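You operate a simulated robot arm through the tools that you are given. There is no shell and no other tool. Be economical: measure what you need, move in short steps, check, and stop when the job is done.

You run a simulated two-armed robot. Do the job below in one go: nothing can be reset, and whatever is moved stays where it is left.

Task
Take the green oil bottle from the middle of the wooden table and leave it on the top of the tackle table. Then fetch the rolled towel and set it on the shelf under the wooden table. Then open the pedal bin lid. Keep to this order. Set down upright: oil bottle.

The check looks at the end state, three seconds after you hand in, the way a careful person would. Anything else that was tipped, shoved, dropped, spilled or broken makes it a failure. A push-on lid holds only when it is set on centred and level and pressed home; a screw cap is set on level and turned clockwise until tight. Flat cloth is picked up by pressing the open fingertips on it (5 to 10 N) and closing them slowly along it; thin cloth reads only 2 to 8 mm in the jaws.

Robot
Two 7-joint arms with two-finger parallel grippers on one trunk, on a base that drives. Base frame: it is fixed to the floor where the robot stands at the start and does not move with it; the origin is under the middle of the robot, x ahead of it, y to its left, z up; the surface under the hand at the start is at about z = 0.8. Readings come in m, degrees, newtons and seconds.
The left shoulder is at the start at [0.05, 0.168, 1.157], the right one opposite. With the tool pointing down near the work surface each hand reaches from about 0.1 to 0.66 m from the robot's upright axis, wherever it stands, measured 20 degrees to its own side. Places, roughly: pedal bin lid [-11.3, 0.1, 0.6]; shelf under the wooden table [0.6, 0, 0.3]; top of the tackle table (20x24 cm) [-2.3, 3.56, 0.9]. Payload 1.57 kg a hand.
The TCP of each hand is the grasp point between the finger pads, 0.03 m short of the fingertips. In the tool frame z runs along the fingers and y along their closing line. The gripper opens to 0.08 m. The fingers are 0.017 m wide and 0.012 m thick; the gripper's body (0.04 by 0.082 m) begins 0.08 m behind the TCP.
Orientation is that of the tool frame in the base frame, as a unit quaternion [x, y, z, w]. With the fingers straight down and closing along the base's y, the tool's x points along the base's -x, its y along +y and its z along -z.

Tools
- The arms move only by the tool nudge_tool. It takes "left_deltas", "right_deltas" or both (then of equal length, played together; a hand with none holds still); each is a list of rows, each a list of 7 numbers: the shift along the tool's x, y, z in m, then the turn, a rotation vector about the tool's x, y, z in degrees, then the opening, from 0 (shut) to 1 (fully open). In form: [[tx, ty, tz, ax, ay, az, claw], ...]. A call has 1 to 8 rows; each row shifts and turns the commanded pose from where the row before left it, along the tool's axes as they then stand. Each row takes 0.2 s and may step no farther than 0.05 m and 8.6 degrees from the row before; otherwise, or with a gripper value out of range, the whole call is refused. Where a pose cannot be reached the arm comes as near as it can. A force on the tool above 40 N (or 10 N above the force at the start of the call, whichever is more), or a blocked arm, ends the call early, and 0.2 s more pass. The fingers move at their own pace (about 0.045 m/s each) and stop on an object; they squeeze with about 33 N. The grip force told is the motor's: it shows also when the fingers shut on nothing. Time passes only in rows, and 0.2 s behind the last, so rows that do not move let the fingers close. The reply holds the time, the measured pose of the TCP, the force on the tool along the base axes, the opening and the grip force, in the units named above and with some noise, with the torque about the TCP (base axes, N m) and any sound that the robot's microphone picked up.
- Cameras (640 x 400 px; columns grow to the right, rows downward): "scene" is now at [0.1167, -0.0241, 1.3507]; the picture's right is [-0.30, -0.95, 0.00], its down [-0.69, 0.22, -0.69] and it looks along [0.66, -0.21, -0.72] (base axes); focal length 249 px, centre (320, 200). "left" rides on the left gripper at [0.072, 0.007, -0.122] in its tool frame; the picture's right is [-0.09, 1.00, 0.00], its down [-0.84, -0.08, -0.54] and it looks along [-0.54, -0.05, 0.84] (tool axes); focal length 238 px, centre (320, 200). "right" rides on the right gripper at [0.072, -0.007, -0.122] in its tool frame; the picture's right is [0.09, 1.00, 0.00], its down [-0.84, 0.08, -0.54] and it looks along [-0.54, 0.05, 0.84] (tool axes); focal length 238 px, centre (320, 200). There is no depth. A picture from a camera that has moved, and an enlarged one, comes with that camera's place and axes in the base frame and with its lens.
- snapshot(camera): a new picture of that camera. It takes no simulated time.
- raise_lower(by): slides the trunk up (or, below 0, down) by that many m; the arms and the scene camera ride with it, the base frame stays. It gives what a move gives, with no picture.
- roll_base(legs): drives the robot by 1 to 6 legs, each [ahead, left, turn to the left] in m, m and degrees, along the robot's own axes; the way and the turn of a leg run together, so that a leg with both is an arc; at most 1.5 m and 180 degrees a leg. The arms and the cameras ride along, it lands a little off, and it stops where it bumps. It gives what a move gives.
- head_to(pan, tilt): turns the head with the scene camera to pan (to the left, within 80 degrees either way) and tilt (down, from -29 to 69), counted from straight ahead of the robot. It gives what a move gives.
- zoom(camera, box): a new picture of the part [left, top, right, bottom] of that camera's present view, enlarged. It takes no simulated time.
- close_job(): hands the job in; it is judged then, once.

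Go step by step. Nothing tells you exact positions but the pictures and the camera data: compare them with the known pose of the tool, close in by small moves and look again before you grip or let go. The budget is 165 turns and 130 pictures, counting those below and the enlarged ones. Unless the task says otherwise, let go and move clear before handing in, and close with one line.

The tools are called as name(argument=value, ...) on one line, values as JSON. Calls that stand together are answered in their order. nudge_tool: Moves the arms, as the interface text tells. Its arguments: {"type":"object","properties":{"left_deltas":{"type":"array","items":{"type":"array","items":{"type":"number"}}},"right_deltas":{"type":"array","items":{"type":"array","items":{"type":"number"}}}},"required":[]} The other tools are called the same way: raise_lower (by) slides the trunk up or down; roll_base (legs) drives the base; head_to (pan, tilt) turns the head that bears the scene camera; snapshot (camera) takes a picture; zoom (camera, box) takes an enlarged picture of a part of a camera's view; close_job () hands the job in.

At the start:

```text
time: 0.0
left_tool_pos: [0.4026, 0.0852, 1.0505]
left_orientation: [-0.001, 1.0, 0.0, 0.0]
left_contact_force: [0.1, 0.3, -0.1]
left_moment: [0.0, 0.0, 0.0]
left_gripper_width: 0.0801
left_grip_force: 0.0
right_tool_pos: [0.4534, -0.2629, 1.0404]
right_orientation: [-0.001, 1.0, -0.001, 0.001]
right_contact_force: [-0.1, 0.1, 0.2]
right_moment: [0.02, -0.01, 0.01]
right_gripper_width: 0.08
right_grip_force: 0.0
trunk travel left (down, up): [-0.325, 0.118]
robot x, y, heading: [0.0032, -0.002, 0.1]
head pan, tilt: [-17.7, 46.4]
```

scene: 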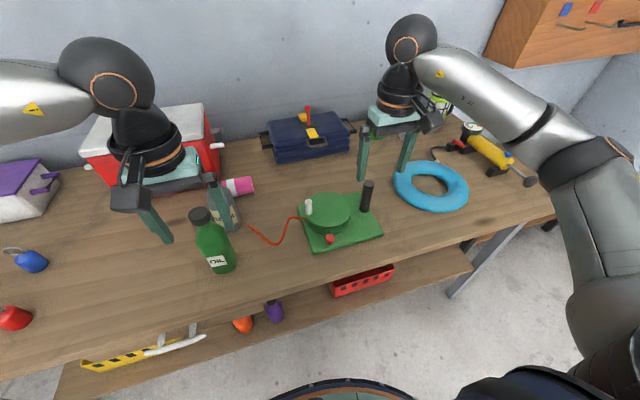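
right: 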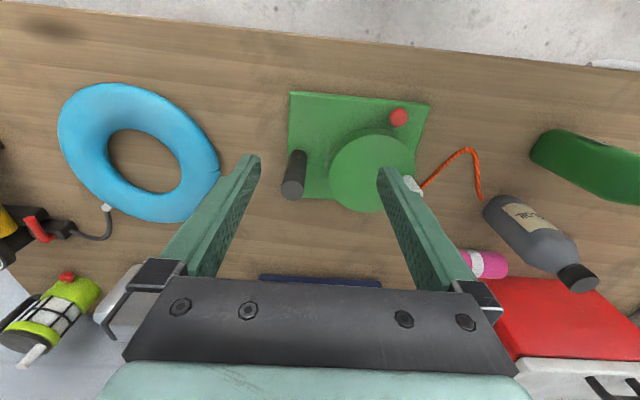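
left: 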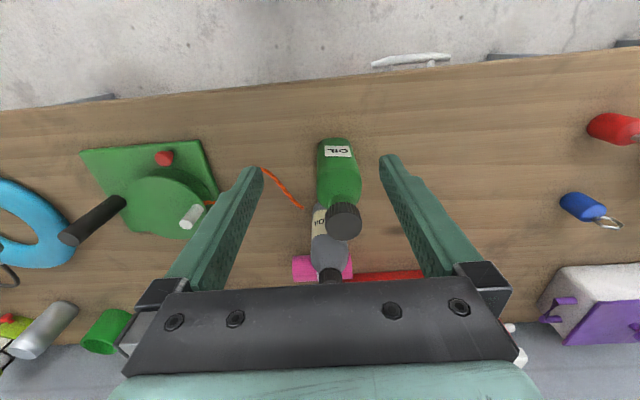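

I see the green oil bottle at about (0.49, 0.105), with its cap top near z 0.975 and a grey bottle behind it. I'll zoom in to see its shape before gripping.

zoom(camera="left", box=[240, 110, 440, 300])

zoom(camera="scene", box=[140, 160, 300, 290])

```text
2.11 times, centred on (340, 205) of left
camera zoom: at [0.3298, 0.093, 1.172], right [0.09, 1.0, 0.0], down [0.84, -0.08, 0.54], along [0.54, -0.05, -0.84], focal length 502 px, centre (278, 190)
```

zoom: 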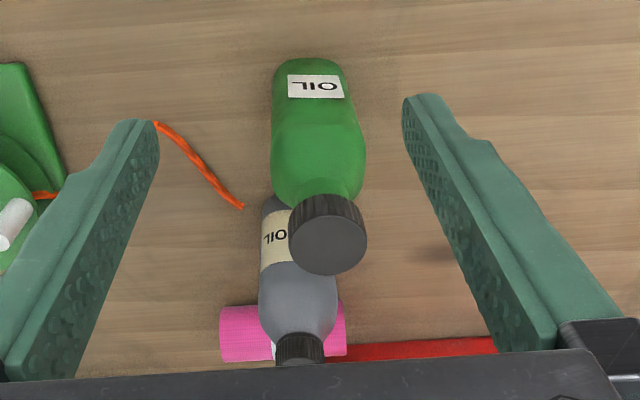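

```text
3.08 times, centred on (220, 225) of scene
camera zoom: at [0.1167, -0.0241, 1.3507], right [-0.3, -0.95, 0.0], down [-0.69, 0.22, -0.69], along [0.66, -0.21, -0.72], focal length 767 px, centre (628, 123)
```

zoom: 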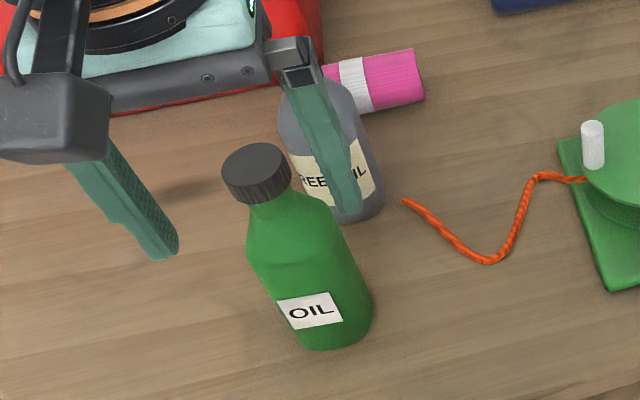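

The pink roll with the white band, behind the grey bottle, is likely the rolled towel. I'll bring the left hand over the bottle first, then look.

nudge_tool(left_deltas=[[-0.04, 0.01, 0, 0, 0, 0, 1], [-0.043, 0.009, 0, 0, 0, 0, 1], [0, 0, 0, 0, 0, 0, 1]])

snapshot(camera="left")

snapshot(camera="scene")

```text
time: 0.8
left_tool_pos: [0.4851, 0.1069, 1.0512]
left_orientation: [0.0, 1.0, 0.0, 0.0]
left_contact_force: [-0.4, -0.4, -0.4]
left_moment: [-0.02, -0.02, -0.01]
left_gripper_width: 0.0802
left_grip_force: 0.1
right_tool_pos: [0.4536, -0.262, 1.0396]
right_orientation: [0.0, 1.0, 0.0, 0.0]
right_contact_force: [0.3, 1.1, 0.1]
right_moment: [0.0, 0.01, 0.0]
right_gripper_width: 0.08
right_grip_force: 0.1
trunk travel left (down, up): [-0.325, 0.118]
robot x, y, heading: [-0.001, -0.0014, 0.1]
head pan, tilt: [-17.7, 46.4]
```

```text
124 pictures are left
camera left: at [0.4125, 0.1143, 1.1722], right [0.09, 1.0, 0.0], down [0.84, -0.08, 0.54], along [0.54, -0.05, -0.84], focal length 238 px, centre (320, 200)
```

left: 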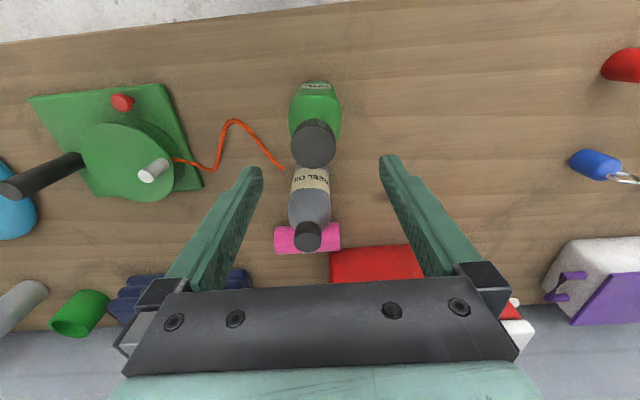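

```text
123 pictures are left
camera scene: at [0.1165, -0.024, 1.3507], right [-0.3, -0.95, 0.0], down [-0.69, 0.22, -0.69], along [0.66, -0.21, -0.72], focal length 249 px, centre (320, 200)
```

scene: 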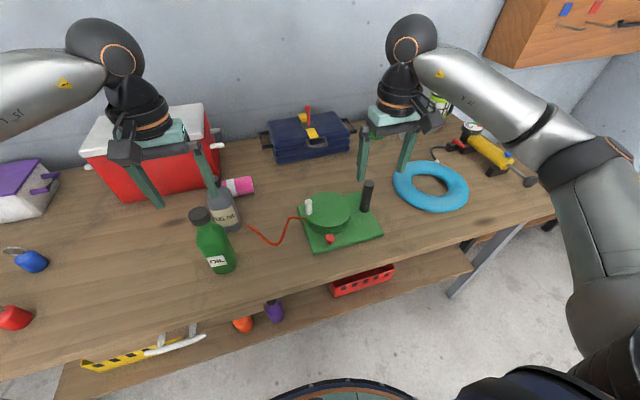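

Triangulating puts the bottle axis at about (0.481, 0.104) with its top near 0.987. I'll go down over it to z≈0.918 with the jaws open.

nudge_tool(left_deltas=[[0.004, -0.003, 0, 0, 0, 0, 1], [0, 0, 0.04, 0, 0, 0, 1], [0, 0, 0.035, 0, 0, 0, 1], [0, 0, 0.03, 0, 0, 0, 1], [0, 0, 0.027, 0, 0, 0, 1], [0, 0, 0, 0, 0, 0, 1]])

snapshot(camera="left")

zoom(camera="scene", box=[100, 120, 300, 290])

```text
time: 2.2
left_tool_pos: [0.4796, 0.1022, 0.9159]
left_orientation: [-0.001, 1.0, 0.0, 0.0]
left_contact_force: [0.9, -0.2, -0.5]
left_moment: [0.02, -0.02, -0.01]
left_gripper_width: 0.0801
left_grip_force: 0.0
right_tool_pos: [0.4541, -0.2628, 1.0394]
right_orientation: [0.0, 1.0, -0.001, 0.0]
right_contact_force: [-0.1, 0.2, 0.0]
right_moment: [-0.01, -0.02, 0.02]
right_gripper_width: 0.08
right_grip_force: 0.0
trunk travel left (down, up): [-0.325, 0.118]
robot x, y, heading: [-0.0009, -0.0019, -0.1]
head pan, tilt: [-17.7, 46.4]
```

```text
122 pictures are left
camera left: at [0.4078, 0.1092, 1.0373], right [0.09, 1.0, 0.0], down [0.84, -0.08, 0.54], along [0.54, -0.05, -0.84], focal length 238 px, centre (320, 200)
```

left: 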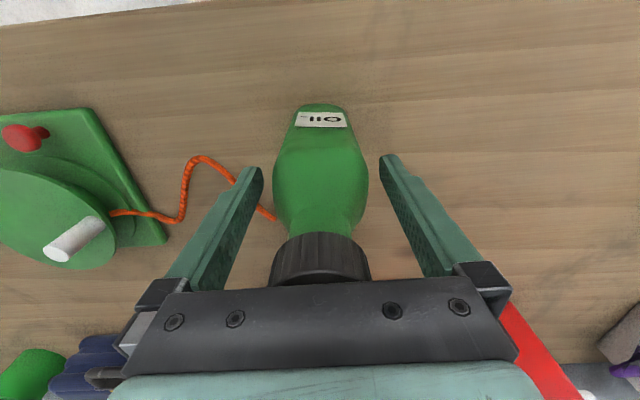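

```text
2.35 times, centred on (200, 205) of scene
camera zoom: at [0.1166, -0.0241, 1.3507], right [-0.3, -0.95, 0.0], down [-0.69, 0.22, -0.69], along [0.66, -0.21, -0.72], focal length 587 px, centre (602, 188)
```

zoom: 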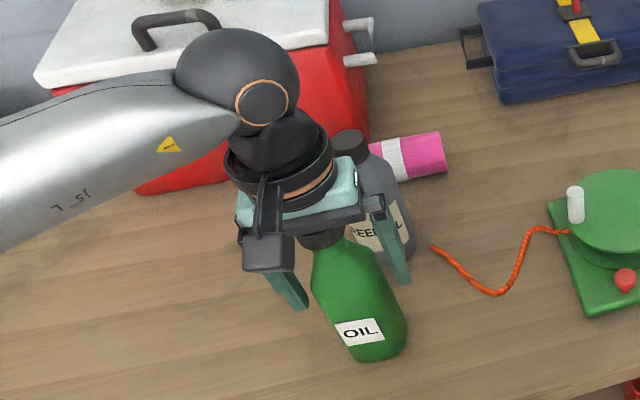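

The jaws straddle the bottle shoulder cleanly, centred on it. I'm closing now.

nudge_tool(left_deltas=[[0, 0, 0, 0, 0, 0, 0.7], [0, 0, 0, 0, 0, 0, 0.4], [0, 0, 0, 0, 0, 0, 0], [0, 0, 0, 0, 0, 0, 0], [0, 0, 0, 0, 0, 0, 0]])

snapshot(camera="left")

```text
time: 3.4
left_tool_pos: [0.4806, 0.1017, 0.9165]
left_orientation: [-0.001, 1.0, 0.0, -0.001]
left_contact_force: [-0.4, -0.4, 0.2]
left_moment: [0.04, -0.01, -0.01]
left_gripper_width: 0.0558
left_grip_force: 32.9
right_tool_pos: [0.4538, -0.2634, 1.0406]
right_orientation: [0.001, 1.0, 0.0, 0.0]
right_contact_force: [-0.6, -0.5, -0.1]
right_moment: [0.03, -0.04, 0.01]
right_gripper_width: 0.0801
right_grip_force: 0.1
trunk travel left (down, up): [-0.325, 0.118]
robot x, y, heading: [0.0004, 0.0005, -0.0]
head pan, tilt: [-17.7, 46.4]
```

```text
120 pictures are left
camera left: at [0.4078, 0.1091, 1.0376], right [0.09, 1.0, 0.0], down [0.84, -0.08, 0.54], along [0.54, -0.05, -0.84], focal length 238 px, centre (320, 200)
```

left: 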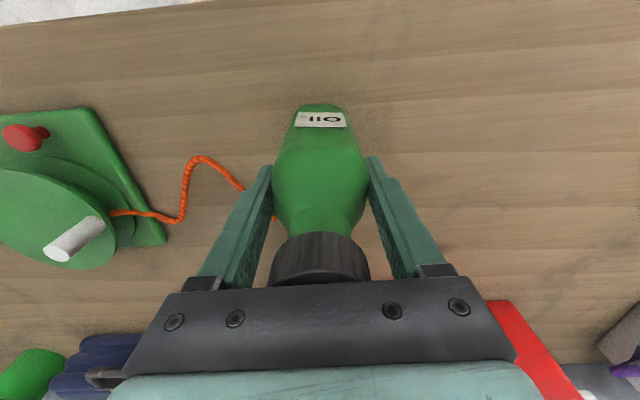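

The grip is firm at 56 mm. I'll lift straight up and then look around.

nudge_tool(left_deltas=[[0, 0, -0.02, 0, 0, 0, 0], [0, 0, -0.04, 0, 0, 0, 0], [0, 0, -0.05, 0, 0, 0, 0], [0, 0, -0.05, 0, 0, 0, 0], [0, 0, -0.04, 0, 0, 0, 0], [0.04, 0, 0, 0, 0, 0, 0], [0.04, 0, 0, 0, 0, 0, 0], [0, 0, 0, 0, 0, 0, 0]])

snapshot(camera="scene")

snapshot(camera="left")

```text
time: 5.2
left_tool_pos: [0.4003, 0.1017, 1.1195]
left_orientation: [-0.002, 1.0, 0.0, 0.0]
left_contact_force: [-0.2, -0.4, -1.4]
left_moment: [-0.01, 0.02, 0.01]
left_gripper_width: 0.0559
left_grip_force: 32.8
right_tool_pos: [0.4541, -0.2627, 1.0395]
right_orientation: [-0.001, 1.0, 0.0, 0.0]
right_contact_force: [-0.8, -0.2, -0.7]
right_moment: [0.02, 0.0, -0.01]
right_gripper_width: 0.0801
right_grip_force: 0.2
trunk travel left (down, up): [-0.325, 0.118]
robot x, y, heading: [-0.0016, -0.0008, 0.3]
head pan, tilt: [-17.7, 46.4]
```

```text
119 pictures are left
camera scene: at [0.1169, -0.0241, 1.3507], right [-0.3, -0.95, 0.0], down [-0.69, 0.22, -0.69], along [0.66, -0.21, -0.72], focal length 249 px, centre (320, 200)
```

scene: 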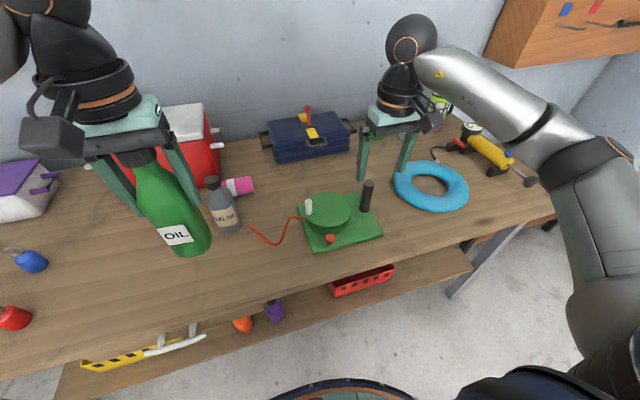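

```text
118 pictures are left
camera left: at [0.3272, 0.1084, 1.2411], right [0.09, 1.0, 0.0], down [0.84, -0.08, 0.54], along [0.54, -0.05, -0.84], focal length 238 px, centre (320, 200)
```

left: 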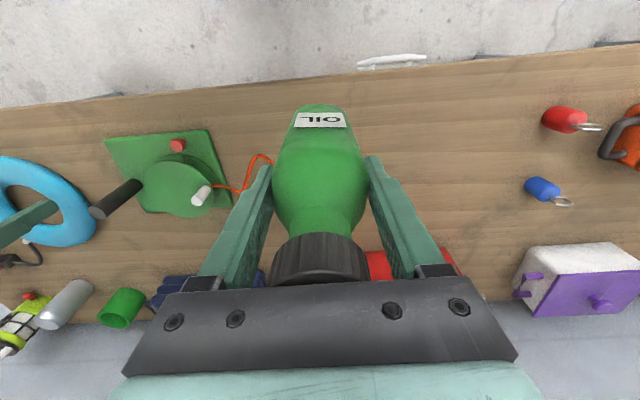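

The bottle is held. I'll pull both hands in, back away from the table and look toward the tackle table.

nudge_tool(left_deltas=[[0.03, 0, 0, 0, 0, 0, 0], [0.03, 0, 0, 0, 0, 0, 0], [0.02, 0, 0, 0, 0, 0, 0], [0, 0, 0, 0, 0, 0, 0]], right_deltas=[[0, 0, -0.04, 0, 0, 0, 0.5], [0.04, 0, -0.03, 0, 0, 0, 0], [0.05, 0, 0, 0, 0, 0, 0], [0.05, 0, 0, 0, 0, 0, 0]])

roll_base(legs=[[-0.6, 0, 0]])

head_to(pan=0, tilt=30)

snapshot(camera="scene")

head_to(pan=78, tilt=20)

snapshot(camera="scene")

```text
time: 6.2
left_tool_pos: [0.3175, 0.1033, 1.1177]
left_orientation: [-0.001, 1.0, 0.0, 0.0]
left_contact_force: [0.3, -0.4, -0.8]
left_moment: [-0.02, -0.01, 0.0]
left_gripper_width: 0.0558
left_grip_force: 32.6
right_tool_pos: [0.3166, -0.2637, 1.1084]
right_orientation: [0.0, 1.0, 0.0, 0.0]
right_contact_force: [0.3, 0.1, 0.6]
right_moment: [0.01, -0.06, 0.0]
right_gripper_width: 0.0
right_grip_force: 3.5
trunk travel left (down, up): [-0.325, 0.118]
robot x, y, heading: [-0.001, -0.002, 0.0]
head pan, tilt: [-17.7, 46.4]
```

```text
time: 9.6
left_tool_pos: [-0.2806, 0.1028, 1.1182]
left_orientation: [0.001, 1.0, 0.0, 0.0]
left_contact_force: [-0.1, 0.4, -1.5]
left_moment: [0.01, -0.01, -0.03]
left_gripper_width: 0.0558
left_grip_force: 33.3
right_tool_pos: [-0.2844, -0.262, 1.1092]
right_orientation: [0.001, 1.0, 0.0, 0.0]
right_contact_force: [0.3, 0.2, 0.5]
right_moment: [0.01, 0.01, 0.02]
right_gripper_width: 0.0001
right_grip_force: 21.7
trunk travel left (down, up): [-0.325, 0.118]
robot x, y, heading: [-0.6003, -0.0002, 0.1]
head pan, tilt: [-17.7, 46.4]
```

```text
time: 10.4
left_tool_pos: [-0.282, 0.1034, 1.1175]
left_orientation: [0.002, 1.0, 0.0, 0.0]
left_contact_force: [-0.8, -0.2, -1.3]
left_moment: [-0.03, 0.02, 0.01]
left_gripper_width: 0.0556
left_grip_force: 33.0
right_tool_pos: [-0.285, -0.2617, 1.1092]
right_orientation: [0.002, 1.0, 0.0, 0.0]
right_contact_force: [-0.2, -0.2, -0.4]
right_moment: [-0.01, 0.01, -0.03]
right_gripper_width: 0.0
right_grip_force: 21.2
trunk travel left (down, up): [-0.325, 0.118]
robot x, y, heading: [-0.6044, 0.0006, -0.3]
head pan, tilt: [0.0, 30.0]
```

```text
117 pictures are left
camera scene: at [-0.4699, 0.0008, 1.3752], right [0.0, -1.0, 0.0], down [-0.5, 0.0, -0.87], along [0.87, 0.0, -0.5], focal length 249 px, centre (320, 200)
```

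scene: 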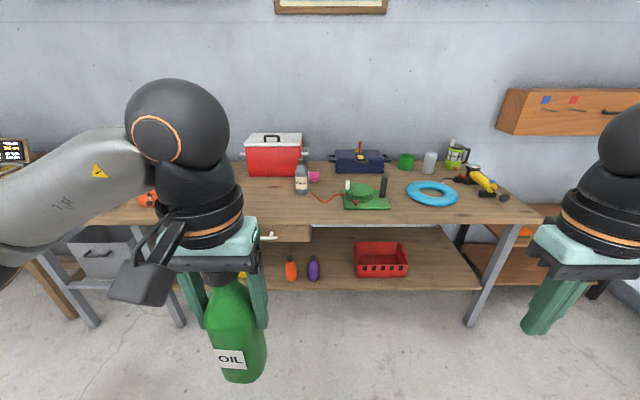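

```text
time: 11.9
left_tool_pos: [-0.2806, 0.1032, 1.1182]
left_orientation: [0.001, 1.0, 0.0, 0.0]
left_contact_force: [0.9, -0.1, -1.3]
left_moment: [-0.03, -0.02, -0.02]
left_gripper_width: 0.0557
left_grip_force: 33.2
right_tool_pos: [-0.2847, -0.2627, 1.1098]
right_orientation: [0.003, 1.0, 0.0, 0.0]
right_contact_force: [1.0, -0.3, -0.4]
right_moment: [0.01, -0.01, 0.0]
right_gripper_width: 0.0
right_grip_force: 21.7
trunk travel left (down, up): [-0.325, 0.118]
robot x, y, heading: [-0.6005, -0.0007, -0.4]
head pan, tilt: [78.0, 20.0]
```

```text
116 pictures are left
camera scene: at [-0.5407, 0.0921, 1.3913], right [0.98, -0.21, 0.0], down [-0.07, -0.33, -0.94], along [0.2, 0.92, -0.34], focal length 249 px, centre (320, 200)
```

scene: 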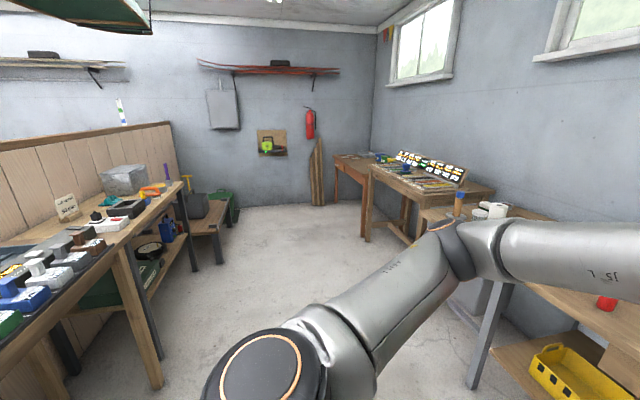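

I'm in a workshop aisle. The tackle table should be ahead-left, beyond the left bench and plank wall, so I'll turn left and drive up the aisle in parts.

roll_base(legs=[[0, 0, 90], [1.3, -0.15, 0]])

head_to(pan=50, tilt=18)

snapshot(camera="scene")

head_to(pan=0, tilt=25)

snapshot(camera="scene")

```text
time: 22.3
left_tool_pos: [-0.5669, 1.6169, 1.1186]
left_orientation: [0.71, -0.704, 0.0, 0.0]
left_contact_force: [-0.2, -0.3, -0.7]
left_moment: [-0.01, 0.01, 0.01]
left_gripper_width: 0.0558
left_grip_force: 32.5
right_tool_pos: [-0.2019, 1.6171, 1.1099]
right_orientation: [0.709, -0.705, 0.0, 0.0]
right_contact_force: [0.1, -0.9, -0.6]
right_moment: [0.0, 0.01, -0.01]
right_gripper_width: 0.0001
right_grip_force: 21.0
trunk travel left (down, up): [-0.325, 0.118]
robot x, y, heading: [-0.4609, 1.2988, 90.2]
head pan, tilt: [78.0, 20.0]
```

```text
time: 23.3
left_tool_pos: [-0.5663, 1.617, 1.1187]
left_orientation: [0.709, -0.705, 0.0, 0.001]
left_contact_force: [-1.1, 0.4, -1.5]
left_moment: [0.02, -0.01, 0.0]
left_gripper_width: 0.0556
left_grip_force: 33.3
right_tool_pos: [-0.2012, 1.6159, 1.1093]
right_orientation: [0.709, -0.705, 0.0, -0.001]
right_contact_force: [0.2, -0.1, -0.5]
right_moment: [0.01, 0.03, 0.02]
right_gripper_width: 0.0001
right_grip_force: 21.5
trunk travel left (down, up): [-0.325, 0.118]
robot x, y, heading: [-0.463, 1.2956, 90.4]
head pan, tilt: [50.0, 18.0]
```

```text
115 pictures are left
camera scene: at [-0.5333, 1.3981, 1.3946], right [0.64, 0.77, 0.0], down [0.24, -0.2, -0.95], along [-0.73, 0.61, -0.31], focal length 249 px, centre (320, 200)
```

scene: 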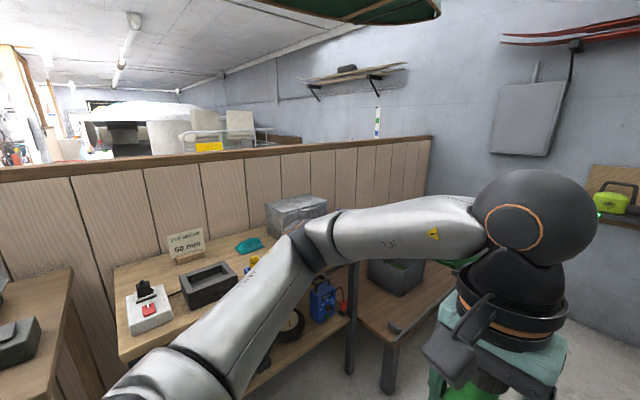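

```text
time: 24.4
left_tool_pos: [-0.5666, 1.6167, 1.1183]
left_orientation: [0.709, -0.705, 0.0, 0.001]
left_contact_force: [-0.2, -0.7, -1.5]
left_moment: [0.01, -0.02, 0.01]
left_gripper_width: 0.0557
left_grip_force: 32.5
right_tool_pos: [-0.2005, 1.6159, 1.1089]
right_orientation: [0.709, -0.705, 0.0, 0.0]
right_contact_force: [0.1, 0.0, 0.1]
right_moment: [0.01, 0.02, -0.02]
right_gripper_width: 0.0001
right_grip_force: 21.2
trunk travel left (down, up): [-0.325, 0.118]
robot x, y, heading: [-0.4629, 1.2946, 90.2]
head pan, tilt: [0.0, 25.0]
```

```text
114 pictures are left
camera scene: at [-0.462, 1.4306, 1.3832], right [1.0, 0.01, 0.0], down [0.0, -0.42, -0.91], along [-0.01, 0.91, -0.42], focal length 249 px, centre (320, 200)
```

scene: 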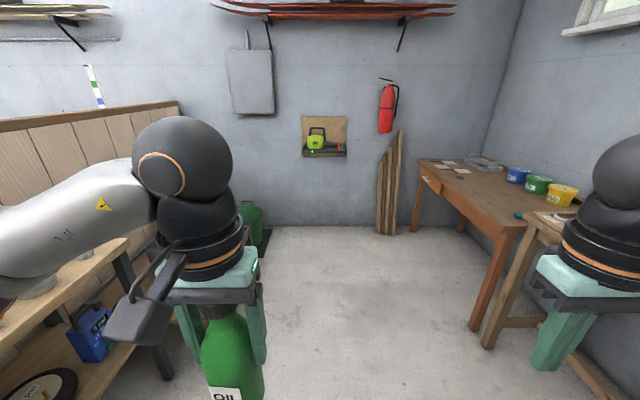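

The plank partition runs along x≈-1.8 up to the back wall, and the tackle table is behind it. I'll look back down the partition for its open end.

head_to(pan=80, tilt=10)

snapshot(camera="scene")

roll_base(legs=[[-1.3, 0, 0], [0, 0, 90]])

head_to(pan=0, tilt=15)

snapshot(camera="scene")

```text
time: 26.0
left_tool_pos: [-0.5647, 1.6172, 1.1179]
left_orientation: [0.71, -0.704, 0.0, 0.0]
left_contact_force: [-0.4, 0.3, -2.3]
left_moment: [-0.01, 0.02, -0.01]
left_gripper_width: 0.0554
left_grip_force: 33.1
right_tool_pos: [-0.2012, 1.6159, 1.1094]
right_orientation: [0.709, -0.705, 0.0, 0.0]
right_contact_force: [-0.8, -0.3, 0.5]
right_moment: [-0.02, 0.0, 0.0]
right_gripper_width: 0.0001
right_grip_force: 20.3
trunk travel left (down, up): [-0.325, 0.118]
robot x, y, heading: [-0.4628, 1.2995, 90.4]
head pan, tilt: [80.0, 10.0]
```

```text
113 pictures are left
camera scene: at [-0.5531, 1.3542, 1.4076], right [0.17, 0.99, 0.0], down [0.17, -0.03, -0.98], along [-0.97, 0.17, -0.17], focal length 249 px, centre (320, 200)
```

scene: 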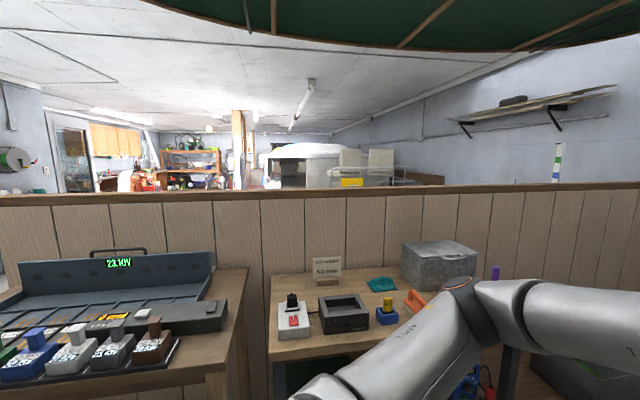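

```text
time: 36.2
left_tool_pos: [-0.7801, -0.0816, 1.1184]
left_orientation: [1.0, -0.01, -0.001, -0.001]
left_contact_force: [-0.1, 0.0, -1.4]
left_moment: [-0.02, 0.0, -0.01]
left_gripper_width: 0.0555
left_grip_force: 33.2
right_tool_pos: [-0.7681, 0.2827, 1.1091]
right_orientation: [1.0, -0.012, -0.001, 0.0]
right_contact_force: [-0.1, 0.7, -0.6]
right_moment: [-0.03, 0.02, 0.01]
right_gripper_width: 0.0001
right_grip_force: 21.4
trunk travel left (down, up): [-0.325, 0.118]
robot x, y, heading: [-0.4614, 0.0116, 178.8]
head pan, tilt: [80.0, 10.0]
```

```text
time: 37.7
left_tool_pos: [-0.779, -0.083, 1.1179]
left_orientation: [1.0, -0.011, 0.0, 0.001]
left_contact_force: [0.6, -0.7, -1.7]
left_moment: [0.0, 0.05, 0.0]
left_gripper_width: 0.0556
left_grip_force: 33.1
right_tool_pos: [-0.7681, 0.2813, 1.1091]
right_orientation: [1.0, -0.011, -0.001, 0.0]
right_contact_force: [0.0, 0.1, -0.4]
right_moment: [0.01, -0.02, 0.0]
right_gripper_width: 0.0002
right_grip_force: 21.9
trunk travel left (down, up): [-0.325, 0.118]
robot x, y, heading: [-0.4583, 0.0128, 178.6]
head pan, tilt: [0.0, 15.0]
```

```text
112 pictures are left
camera scene: at [-0.5904, 0.0167, 1.3995], right [0.02, 1.0, 0.0], down [0.26, -0.01, -0.97], along [-0.97, 0.02, -0.26], focal length 249 px, centre (320, 200)
```

scene: 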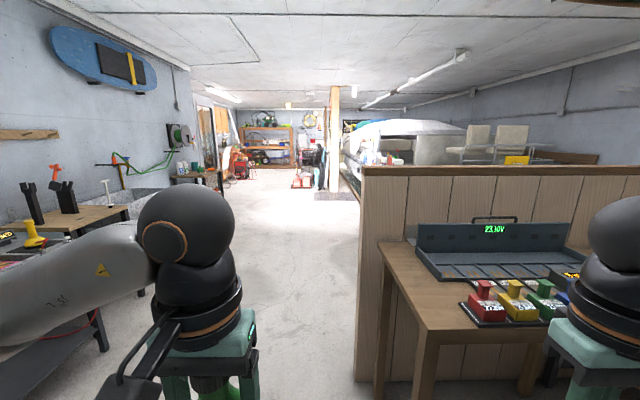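

The partition's open end is at about (-1.75, 0.25), with a clear corridor along y≈-0.4. I'll drive through it and look right.

roll_base(legs=[[0.9, 0.45, 0], [1.2, 0, 0]])

head_to(pan=-75, tilt=15)

snapshot(camera="scene")

```text
time: 48.6
left_tool_pos: [-2.8796, -0.4836, 1.1169]
left_orientation: [1.0, -0.01, 0.0, 0.001]
left_contact_force: [-0.2, -0.3, -0.7]
left_moment: [0.02, 0.01, 0.01]
left_gripper_width: 0.0554
left_grip_force: 33.2
right_tool_pos: [-2.8697, -0.1191, 1.1089]
right_orientation: [1.0, -0.011, 0.0, 0.0]
right_contact_force: [0.0, 0.0, -0.4]
right_moment: [0.02, -0.01, 0.04]
right_gripper_width: 0.0
right_grip_force: 21.1
trunk travel left (down, up): [-0.325, 0.118]
robot x, y, heading: [-2.5577, -0.3904, 178.3]
head pan, tilt: [0.0, 15.0]
```

```text
time: 50.0
left_tool_pos: [-2.878, -0.4825, 1.1194]
left_orientation: [1.0, -0.011, 0.0, 0.0]
left_contact_force: [1.0, 0.2, -1.9]
left_moment: [-0.01, 0.0, -0.03]
left_gripper_width: 0.0553
left_grip_force: 33.3
right_tool_pos: [-2.8692, -0.1185, 1.1095]
right_orientation: [1.0, -0.012, 0.0, 0.001]
right_contact_force: [0.3, 0.1, -0.4]
right_moment: [-0.01, 0.0, 0.01]
right_gripper_width: 0.0
right_grip_force: 21.9
trunk travel left (down, up): [-0.325, 0.118]
robot x, y, heading: [-2.5606, -0.3872, 178.4]
head pan, tilt: [-75.0, 15.0]
```

```text
111 pictures are left
camera scene: at [-2.6197, -0.2951, 1.3995], right [0.97, 0.24, 0.0], down [0.06, -0.25, -0.97], along [-0.23, 0.94, -0.26], focal length 249 px, centre (320, 200)
```

scene: 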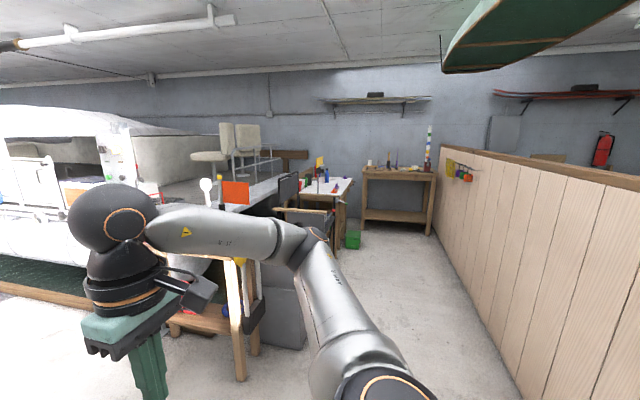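

The wooden table at the back, near px (404,169), matches the given tackle table place. The aisle between chair/crates and partition is centred on x≈-2.4, so I'll turn right and drive up it.

roll_base(legs=[[0, 0, -88.4], [1.2, -0.14, 0], [1.2, 0, 0]])

head_to(pan=0, tilt=25)

snapshot(camera="scene")

```text
time: 65.6
left_tool_pos: [-2.6408, 2.3417, 1.1194]
left_orientation: [0.725, -0.688, 0.0, 0.0]
left_contact_force: [0.0, -0.2, -1.6]
left_moment: [-0.03, 0.02, 0.02]
left_gripper_width: 0.0554
left_grip_force: 33.8
right_tool_pos: [-2.2761, 2.3583, 1.1089]
right_orientation: [0.724, -0.689, 0.0, 0.0]
right_contact_force: [-1.2, 0.4, -0.7]
right_moment: [0.0, -0.01, 0.04]
right_gripper_width: 0.0
right_grip_force: 21.8
trunk travel left (down, up): [-0.325, 0.118]
robot x, y, heading: [-2.524, 2.0267, 92.9]
head pan, tilt: [-75.0, 15.0]
```

```text
time: 67.1
left_tool_pos: [-2.6405, 2.343, 1.118]
left_orientation: [0.726, -0.688, 0.0, -0.001]
left_contact_force: [-0.2, 0.0, -1.4]
left_moment: [0.02, 0.04, 0.01]
left_gripper_width: 0.0557
left_grip_force: 32.8
right_tool_pos: [-2.2736, 2.3586, 1.109]
right_orientation: [0.725, -0.689, 0.001, -0.001]
right_contact_force: [-0.7, -0.3, -0.2]
right_moment: [-0.03, -0.02, 0.0]
right_gripper_width: 0.0001
right_grip_force: 20.9
trunk travel left (down, up): [-0.325, 0.118]
robot x, y, heading: [-2.5162, 2.028, 92.6]
head pan, tilt: [0.0, 25.0]
```

```text
110 pictures are left
camera scene: at [-2.5272, 2.1614, 1.3832], right [1.0, 0.05, 0.0], down [0.02, -0.42, -0.91], along [-0.05, 0.91, -0.42], focal length 249 px, centre (320, 200)
```

scene: 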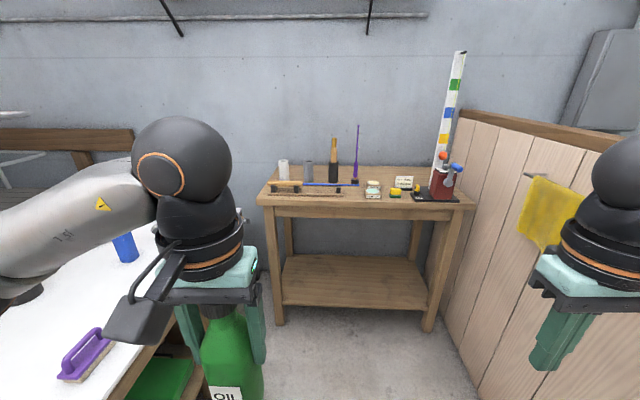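

The tackle table is ahead with gear on it. I'll zoom in for the free spot.

zoom(camera="scene", box=[240, 110, 490, 260])

```text
2.56 times, centred on (365, 185) of scene
camera zoom: at [-2.5272, 2.1614, 1.3832], right [1.0, 0.05, 0.0], down [0.02, -0.42, -0.91], along [-0.05, 0.91, -0.42], focal length 638 px, centre (205, 238)
```

zoom: 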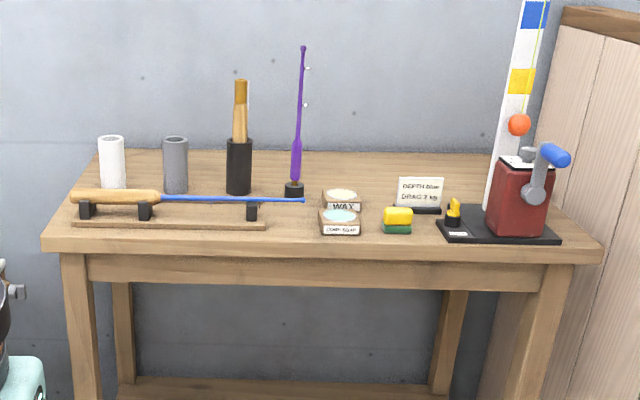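

The free patch is behind the wax tins, between the purple rod and the sign, around (-2.25, 3.51). I'll raise the trunk and check right-arm clearance to the partition before closing in.

raise_lower(by=0.11)

head_to(pan=-70, tilt=30)

snapshot(camera="scene")

```text
time: 68.5
left_tool_pos: [-2.6406, 2.3421, 1.2281]
left_orientation: [0.726, -0.688, 0.0, 0.0]
left_contact_force: [-0.2, -0.1, -1.7]
left_moment: [0.0, -0.03, -0.01]
left_gripper_width: 0.0555
left_grip_force: 32.7
right_tool_pos: [-2.2762, 2.3581, 1.2191]
right_orientation: [0.725, -0.689, 0.0, 0.0]
right_contact_force: [-0.6, 0.0, 0.1]
right_moment: [-0.03, -0.01, -0.02]
right_gripper_width: 0.0001
right_grip_force: 21.1
trunk travel left (down, up): [-0.435, 0.008]
robot x, y, heading: [-2.5219, 2.0293, 92.9]
head pan, tilt: [0.0, 25.0]
```

```text
time: 69.9
left_tool_pos: [-2.6402, 2.3428, 1.228]
left_orientation: [0.726, -0.688, 0.0, 0.0]
left_contact_force: [-0.5, -0.1, -0.7]
left_moment: [0.0, 0.02, 0.01]
left_gripper_width: 0.0551
left_grip_force: 32.7
right_tool_pos: [-2.2753, 2.3589, 1.2192]
right_orientation: [0.725, -0.689, -0.001, 0.001]
right_contact_force: [-0.5, 0.8, 0.2]
right_moment: [0.02, -0.05, 0.01]
right_gripper_width: 0.0001
right_grip_force: 20.6
trunk travel left (down, up): [-0.435, 0.008]
robot x, y, heading: [-2.5242, 2.0268, 92.6]
head pan, tilt: [-70.0, 30.0]
```

```text
108 pictures are left
camera scene: at [-2.4392, 2.1047, 1.4853], right [0.39, -0.92, 0.0], down [-0.46, -0.2, -0.87], along [0.8, 0.34, -0.5], focal length 249 px, centre (320, 200)
```

scene: 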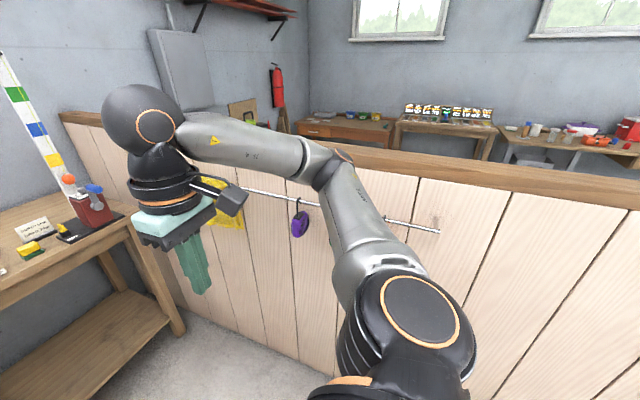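

The right elbow is above partition height but tight, so I'll raise the right hand a bit. Then I'll drive nearer, to about (-2.22, 2.7).

nudge_tool(right_deltas=[[0, 0.03, -0.04, 0, 0, 0, 0], [0, 0.03, -0.04, 0, 0, 0, 0], [0, 0.03, -0.03, 0, 0, 0, 0], [0, 0, 0, 0, 0, 0, 0]])

roll_base(legs=[[0.66, -0.32, -2]])

snapshot(camera="scene")

head_to(pan=0, tilt=35)

snapshot(camera="scene")

```text
time: 70.9
left_tool_pos: [-2.6384, 2.3424, 1.2278]
left_orientation: [0.726, -0.688, 0.0, -0.001]
left_contact_force: [0.6, -0.3, 0.3]
left_moment: [0.02, 0.0, 0.0]
left_gripper_width: 0.055
left_grip_force: 33.0
right_tool_pos: [-2.3635, 2.3544, 1.3303]
right_orientation: [0.725, -0.689, 0.0, 0.0]
right_contact_force: [-0.2, 0.4, -0.3]
right_moment: [0.02, 0.0, 0.0]
right_gripper_width: 0.0
right_grip_force: 21.6
trunk travel left (down, up): [-0.435, 0.008]
robot x, y, heading: [-2.5188, 2.0293, 92.8]
head pan, tilt: [-70.0, 30.0]
```

```text
time: 74.9
left_tool_pos: [-2.3378, 3.0182, 1.2287]
left_orientation: [0.717, -0.697, 0.0, -0.001]
left_contact_force: [0.0, 0.0, -1.1]
left_moment: [0.0, 0.02, 0.04]
left_gripper_width: 0.0553
left_grip_force: 32.5
right_tool_pos: [-2.0614, 3.0242, 1.3293]
right_orientation: [0.718, -0.696, 0.0, 0.0]
right_contact_force: [-0.6, 0.0, -1.0]
right_moment: [0.0, 0.0, 0.0]
right_gripper_width: 0.0001
right_grip_force: 21.2
trunk travel left (down, up): [-0.435, 0.008]
robot x, y, heading: [-2.2246, 2.7029, 91.9]
head pan, tilt: [-70.0, 30.0]
```

```text
107 pictures are left
camera scene: at [-2.1414, 2.7761, 1.4852], right [0.37, -0.93, 0.0], down [-0.46, -0.18, -0.87], along [0.8, 0.32, -0.5], focal length 249 px, centre (320, 200)
```

scene: 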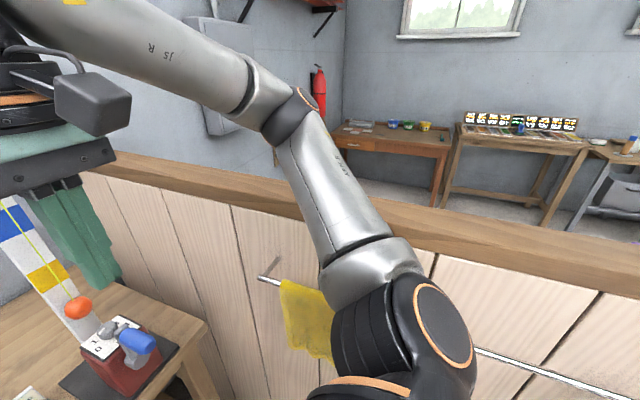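

```text
time: 76.3
left_tool_pos: [-2.3367, 3.0176, 1.2281]
left_orientation: [0.717, -0.697, 0.0, 0.0]
left_contact_force: [-0.3, 0.1, -1.3]
left_moment: [0.02, 0.04, 0.0]
left_gripper_width: 0.0554
left_grip_force: 32.1
right_tool_pos: [-2.0619, 3.0234, 1.3293]
right_orientation: [0.717, -0.697, 0.0, 0.001]
right_contact_force: [0.7, -0.5, 0.0]
right_moment: [-0.02, -0.02, -0.01]
right_gripper_width: 0.0001
right_grip_force: 21.5
trunk travel left (down, up): [-0.435, 0.008]
robot x, y, heading: [-2.2251, 2.7043, 91.6]
head pan, tilt: [0.0, 35.0]
```

```text
106 pictures are left
camera scene: at [-2.2281, 2.8305, 1.4775], right [1.0, 0.03, 0.0], down [0.02, -0.57, -0.82], along [-0.02, 0.82, -0.57], focal length 249 px, centre (320, 200)
```

scene: 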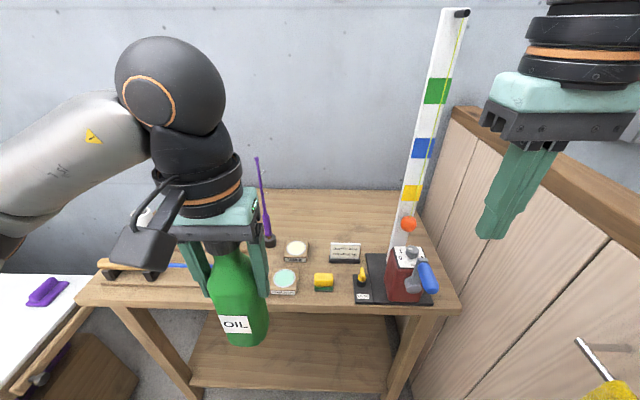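

The free patch is clear: rod base (-2.41, 3.415), wax tin (-2.31, 3.38), sign (-2.16, 3.37). I'll retract the right hand, come 0.18 m closer, and reach the bottle toward (-2.24, 3.50) high above everything.

nudge_tool(right_deltas=[[0.04, 0, 0, 0, 0, 0, 0], [0.04, 0, 0, 0, 0, 0, 0], [0.04, 0, 0, 0, 0, 0, 0]])

roll_base(legs=[[0.18, 0, 0]])

snapshot(camera="scene")

```text
time: 77.1
left_tool_pos: [-2.3368, 3.0176, 1.2273]
left_orientation: [0.718, -0.696, 0.001, 0.0]
left_contact_force: [-0.7, -0.5, -1.9]
left_moment: [0.04, 0.04, -0.03]
left_gripper_width: 0.0555
left_grip_force: 32.6
right_tool_pos: [-2.0566, 2.9021, 1.3316]
right_orientation: [0.717, -0.697, 0.0, 0.001]
right_contact_force: [0.2, -0.2, 0.0]
right_moment: [0.02, 0.0, 0.03]
right_gripper_width: 0.0004
right_grip_force: 21.4
trunk travel left (down, up): [-0.435, 0.008]
robot x, y, heading: [-2.2236, 2.6989, 91.6]
head pan, tilt: [0.0, 35.0]
```

```text
time: 78.6
left_tool_pos: [-2.3408, 3.1997, 1.2278]
left_orientation: [0.716, -0.698, 0.0, -0.001]
left_contact_force: [0.0, 0.4, -0.9]
left_moment: [-0.01, 0.04, -0.01]
left_gripper_width: 0.0553
left_grip_force: 33.4
right_tool_pos: [-2.0598, 3.0858, 1.3312]
right_orientation: [0.715, -0.699, 0.0, -0.001]
right_contact_force: [0.2, 0.9, -0.2]
right_moment: [-0.02, 0.0, 0.0]
right_gripper_width: 0.0
right_grip_force: 21.3
trunk travel left (down, up): [-0.435, 0.008]
robot x, y, heading: [-2.229, 2.8809, 91.1]
head pan, tilt: [0.0, 35.0]
```

```text
105 pictures are left
camera scene: at [-2.2325, 3.0119, 1.4774], right [1.0, 0.02, 0.0], down [0.01, -0.57, -0.82], along [-0.02, 0.82, -0.57], focal length 249 px, centre (320, 200)
```

scene: 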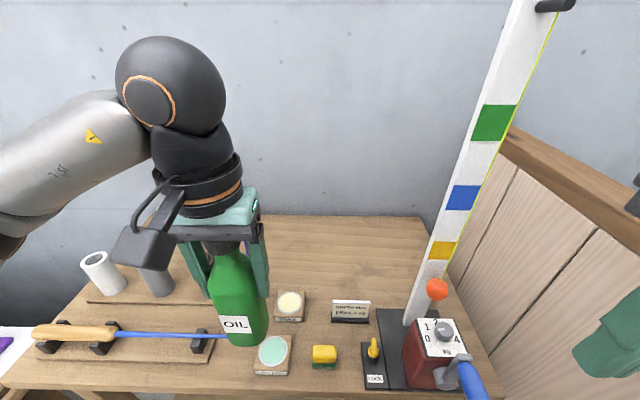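

Moving right 10 cm and then forward, staying high.

nudge_tool(left_deltas=[[0, -0.05, 0, 0, 0, 0, 0], [0, -0.05, 0, 0, 0, 0, 0], [-0.05, 0, 0, 0, 0, 0, 0], [-0.05, 0, 0, 0, 0, 0, 0], [-0.05, 0, 0, 0, 0, 0, 0], [-0.05, 0, 0, 0, 0, 0, 0], [0, 0, 0, 0, 0, 0, 0]])

snapshot(camera="scene")

```text
time: 80.2
left_tool_pos: [-2.2456, 3.4001, 1.2271]
left_orientation: [0.716, -0.699, -0.001, 0.0]
left_contact_force: [-0.7, -0.5, -0.4]
left_moment: [-0.01, 0.02, 0.01]
left_gripper_width: 0.0554
left_grip_force: 33.3
right_tool_pos: [-2.0606, 3.0852, 1.332]
right_orientation: [0.716, -0.698, 0.0, -0.001]
right_contact_force: [-1.2, 0.5, -0.6]
right_moment: [-0.01, 0.02, -0.01]
right_gripper_width: 0.0
right_grip_force: 21.5
trunk travel left (down, up): [-0.435, 0.008]
robot x, y, heading: [-2.2323, 2.8857, 91.4]
head pan, tilt: [0.0, 35.0]
```

```text
104 pictures are left
camera scene: at [-2.233, 3.0109, 1.4775], right [1.0, 0.02, 0.0], down [0.01, -0.57, -0.82], along [-0.02, 0.82, -0.57], focal length 249 px, centre (320, 200)
```

scene: 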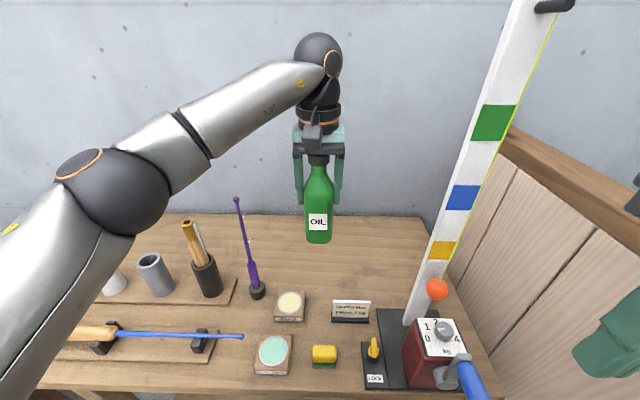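

The forearm clears the rod. I'll lower to about 1.12, then go forward to y≈3.475.

nudge_tool(left_deltas=[[0, 0, 0.04, 0, 0, 0, 0], [0, 0, 0.04, 0, 0, 0, 0], [0, 0, 0.03, 0, 0, 0, 0], [-0.04, 0, 0, 0, 0, 0, 0], [-0.035, 0, 0, 0, 0, 0, 0], [0, 0, 0, 0, 0, 0, 0]])

snapshot(camera="scene")

snapshot(camera="left")

```text
time: 81.6
left_tool_pos: [-2.2494, 3.4614, 1.1165]
left_orientation: [0.716, -0.698, 0.001, 0.0]
left_contact_force: [-0.1, 0.4, -0.7]
left_moment: [0.0, 0.0, -0.04]
left_gripper_width: 0.055
left_grip_force: 32.9
left hand out of reach, approached as far as the arm can: row 5
right_tool_pos: [-2.0601, 3.0856, 1.3309]
right_orientation: [0.716, -0.698, 0.0, 0.0]
right_contact_force: [0.0, 0.5, 0.9]
right_moment: [-0.02, 0.01, -0.01]
right_gripper_width: 0.0
right_grip_force: 21.0
trunk travel left (down, up): [-0.435, 0.008]
robot x, y, heading: [-2.233, 2.8867, 91.3]
head pan, tilt: [0.0, 35.0]
```

```text
103 pictures are left
camera scene: at [-2.2324, 3.0113, 1.4774], right [1.0, 0.02, 0.0], down [0.01, -0.57, -0.82], along [-0.02, 0.82, -0.57], focal length 249 px, centre (320, 200)
```

scene: 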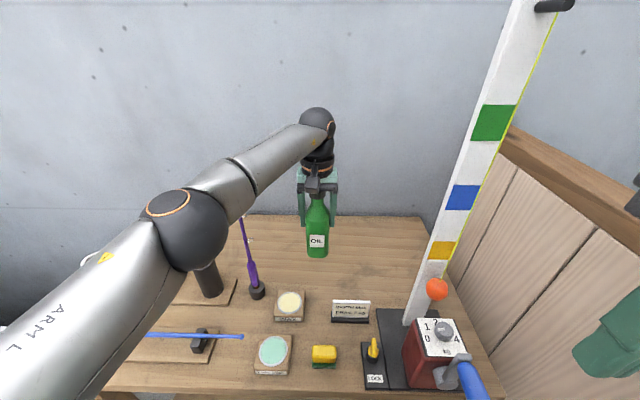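

```text
102 pictures are left
camera left: at [-2.2547, 3.3887, 1.238], right [-1.0, 0.07, 0.0], down [0.06, 0.84, 0.54], along [0.04, 0.54, -0.84], focal length 238 px, centre (320, 200)
```

left: 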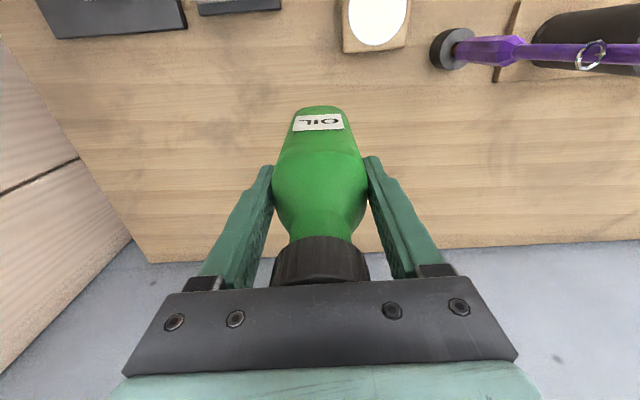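

Reach ends at y≈3.46. I'll look down to see how much room the base has to the table.

head_to(pan=0, tilt=69)

snapshot(camera="scene")

```text
time: 82.6
left_tool_pos: [-2.249, 3.4603, 1.1161]
left_orientation: [0.716, -0.698, 0.0, 0.0]
left_contact_force: [-0.4, -0.3, -1.6]
left_moment: [0.04, 0.0, 0.0]
left_gripper_width: 0.0553
left_grip_force: 33.1
right_tool_pos: [-2.061, 3.085, 1.3305]
right_orientation: [0.716, -0.699, 0.0, 0.0]
right_contact_force: [-0.8, -0.1, -0.2]
right_moment: [-0.01, -0.01, 0.03]
right_gripper_width: 0.0
right_grip_force: 20.9
trunk travel left (down, up): [-0.435, 0.008]
robot x, y, heading: [-2.2301, 2.8812, 91.4]
head pan, tilt: [0.0, 68.8]
```

```text
101 pictures are left
camera scene: at [-2.2316, 2.9791, 1.4338], right [1.0, 0.02, 0.0], down [0.02, -0.93, -0.36], along [-0.01, 0.36, -0.93], focal length 249 px, centre (320, 200)
```

scene: 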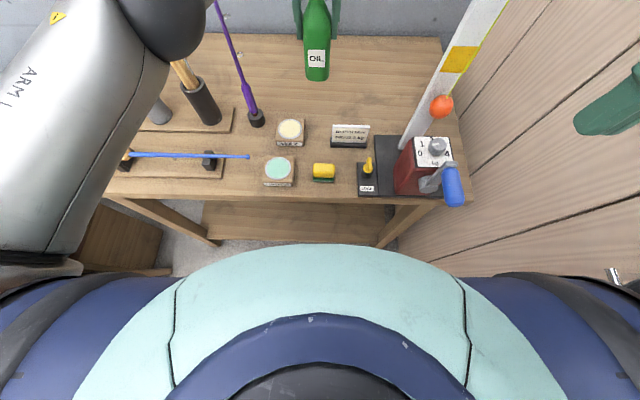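

There's about 5 cm of room between base and table, so I'll creep 3 cm forward.

roll_base(legs=[[0.035, 0, 0]])

head_to(pan=0, tilt=40)

nudge_tool(left_deltas=[[0, 0, 0.03, 0, 0, 0, 0], [-0.01, 0, 0.02, 0, 0, 0, 0], [0, 0, 0, 0, 0, 0, 0]])

snapshot(camera="scene")

snapshot(camera="left")

```text
time: 83.5
left_tool_pos: [-2.2504, 3.4978, 1.1157]
left_orientation: [0.716, -0.698, 0.0, 0.0]
left_contact_force: [-0.1, 1.1, -0.8]
left_moment: [-0.03, 0.03, -0.01]
left_gripper_width: 0.0555
left_grip_force: 33.1
right_tool_pos: [-2.0618, 3.1215, 1.3303]
right_orientation: [0.717, -0.697, 0.001, -0.001]
right_contact_force: [0.0, -0.4, -0.5]
right_moment: [-0.06, 0.01, 0.01]
right_gripper_width: 0.0
right_grip_force: 21.0
trunk travel left (down, up): [-0.435, 0.008]
robot x, y, heading: [-2.2276, 2.9215, 91.6]
head pan, tilt: [0.0, 68.8]
```

```text
time: 84.4
left_tool_pos: [-2.2494, 3.4966, 1.1156]
left_orientation: [0.716, -0.698, 0.0, 0.0]
left_contact_force: [-0.4, 0.5, -1.0]
left_moment: [0.0, -0.05, 0.02]
left_gripper_width: 0.0555
left_grip_force: 32.9
right_tool_pos: [-2.0612, 3.1205, 1.3299]
right_orientation: [0.716, -0.698, 0.001, 0.0]
right_contact_force: [0.2, -0.2, -0.4]
right_moment: [0.0, 0.01, 0.01]
right_gripper_width: 0.0001
right_grip_force: 21.4
trunk travel left (down, up): [-0.435, 0.008]
robot x, y, heading: [-2.2293, 2.9172, 91.4]
head pan, tilt: [0.0, 40.0]
```

```text
time: 85.2
left_tool_pos: [-2.2528, 3.5028, 1.068]
left_orientation: [0.716, -0.698, 0.0, 0.0]
left_contact_force: [0.0, -0.5, -0.8]
left_moment: [-0.01, 0.02, -0.03]
left_gripper_width: 0.0555
left_grip_force: 33.4
left hand out of reach, approached as far as the arm can: row 2
right_tool_pos: [-2.0625, 3.1197, 1.3304]
right_orientation: [0.716, -0.698, 0.001, 0.0]
right_contact_force: [0.3, 1.0, 0.2]
right_moment: [0.0, -0.01, 0.0]
right_gripper_width: 0.0
right_grip_force: 21.2
trunk travel left (down, up): [-0.435, 0.008]
robot x, y, heading: [-2.234, 2.9191, 91.3]
head pan, tilt: [0.0, 40.0]
```

```text
100 pictures are left
camera scene: at [-2.2338, 3.0435, 1.4699], right [1.0, 0.03, 0.0], down [0.02, -0.64, -0.77], along [-0.02, 0.77, -0.64], focal length 249 px, centre (320, 200)
```

scene: 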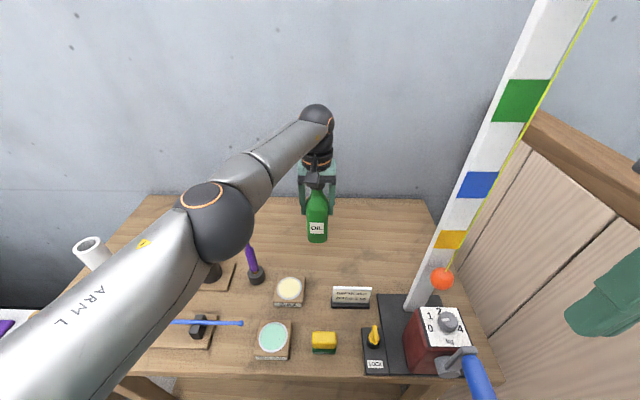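

```text
99 pictures are left
camera left: at [-2.2575, 3.4313, 1.1886], right [-1.0, 0.07, 0.0], down [0.06, 0.84, 0.54], along [0.04, 0.54, -0.84], focal length 238 px, centre (320, 200)
```

left: 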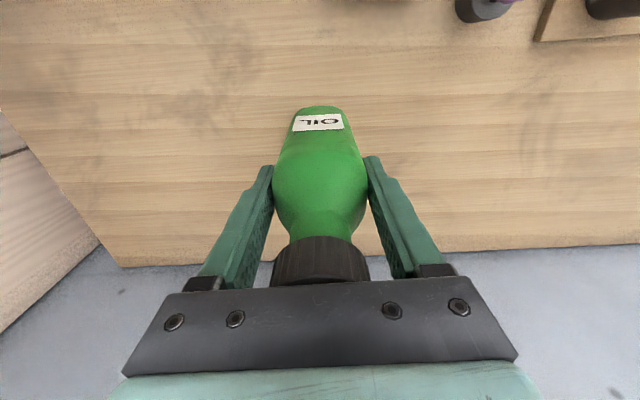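

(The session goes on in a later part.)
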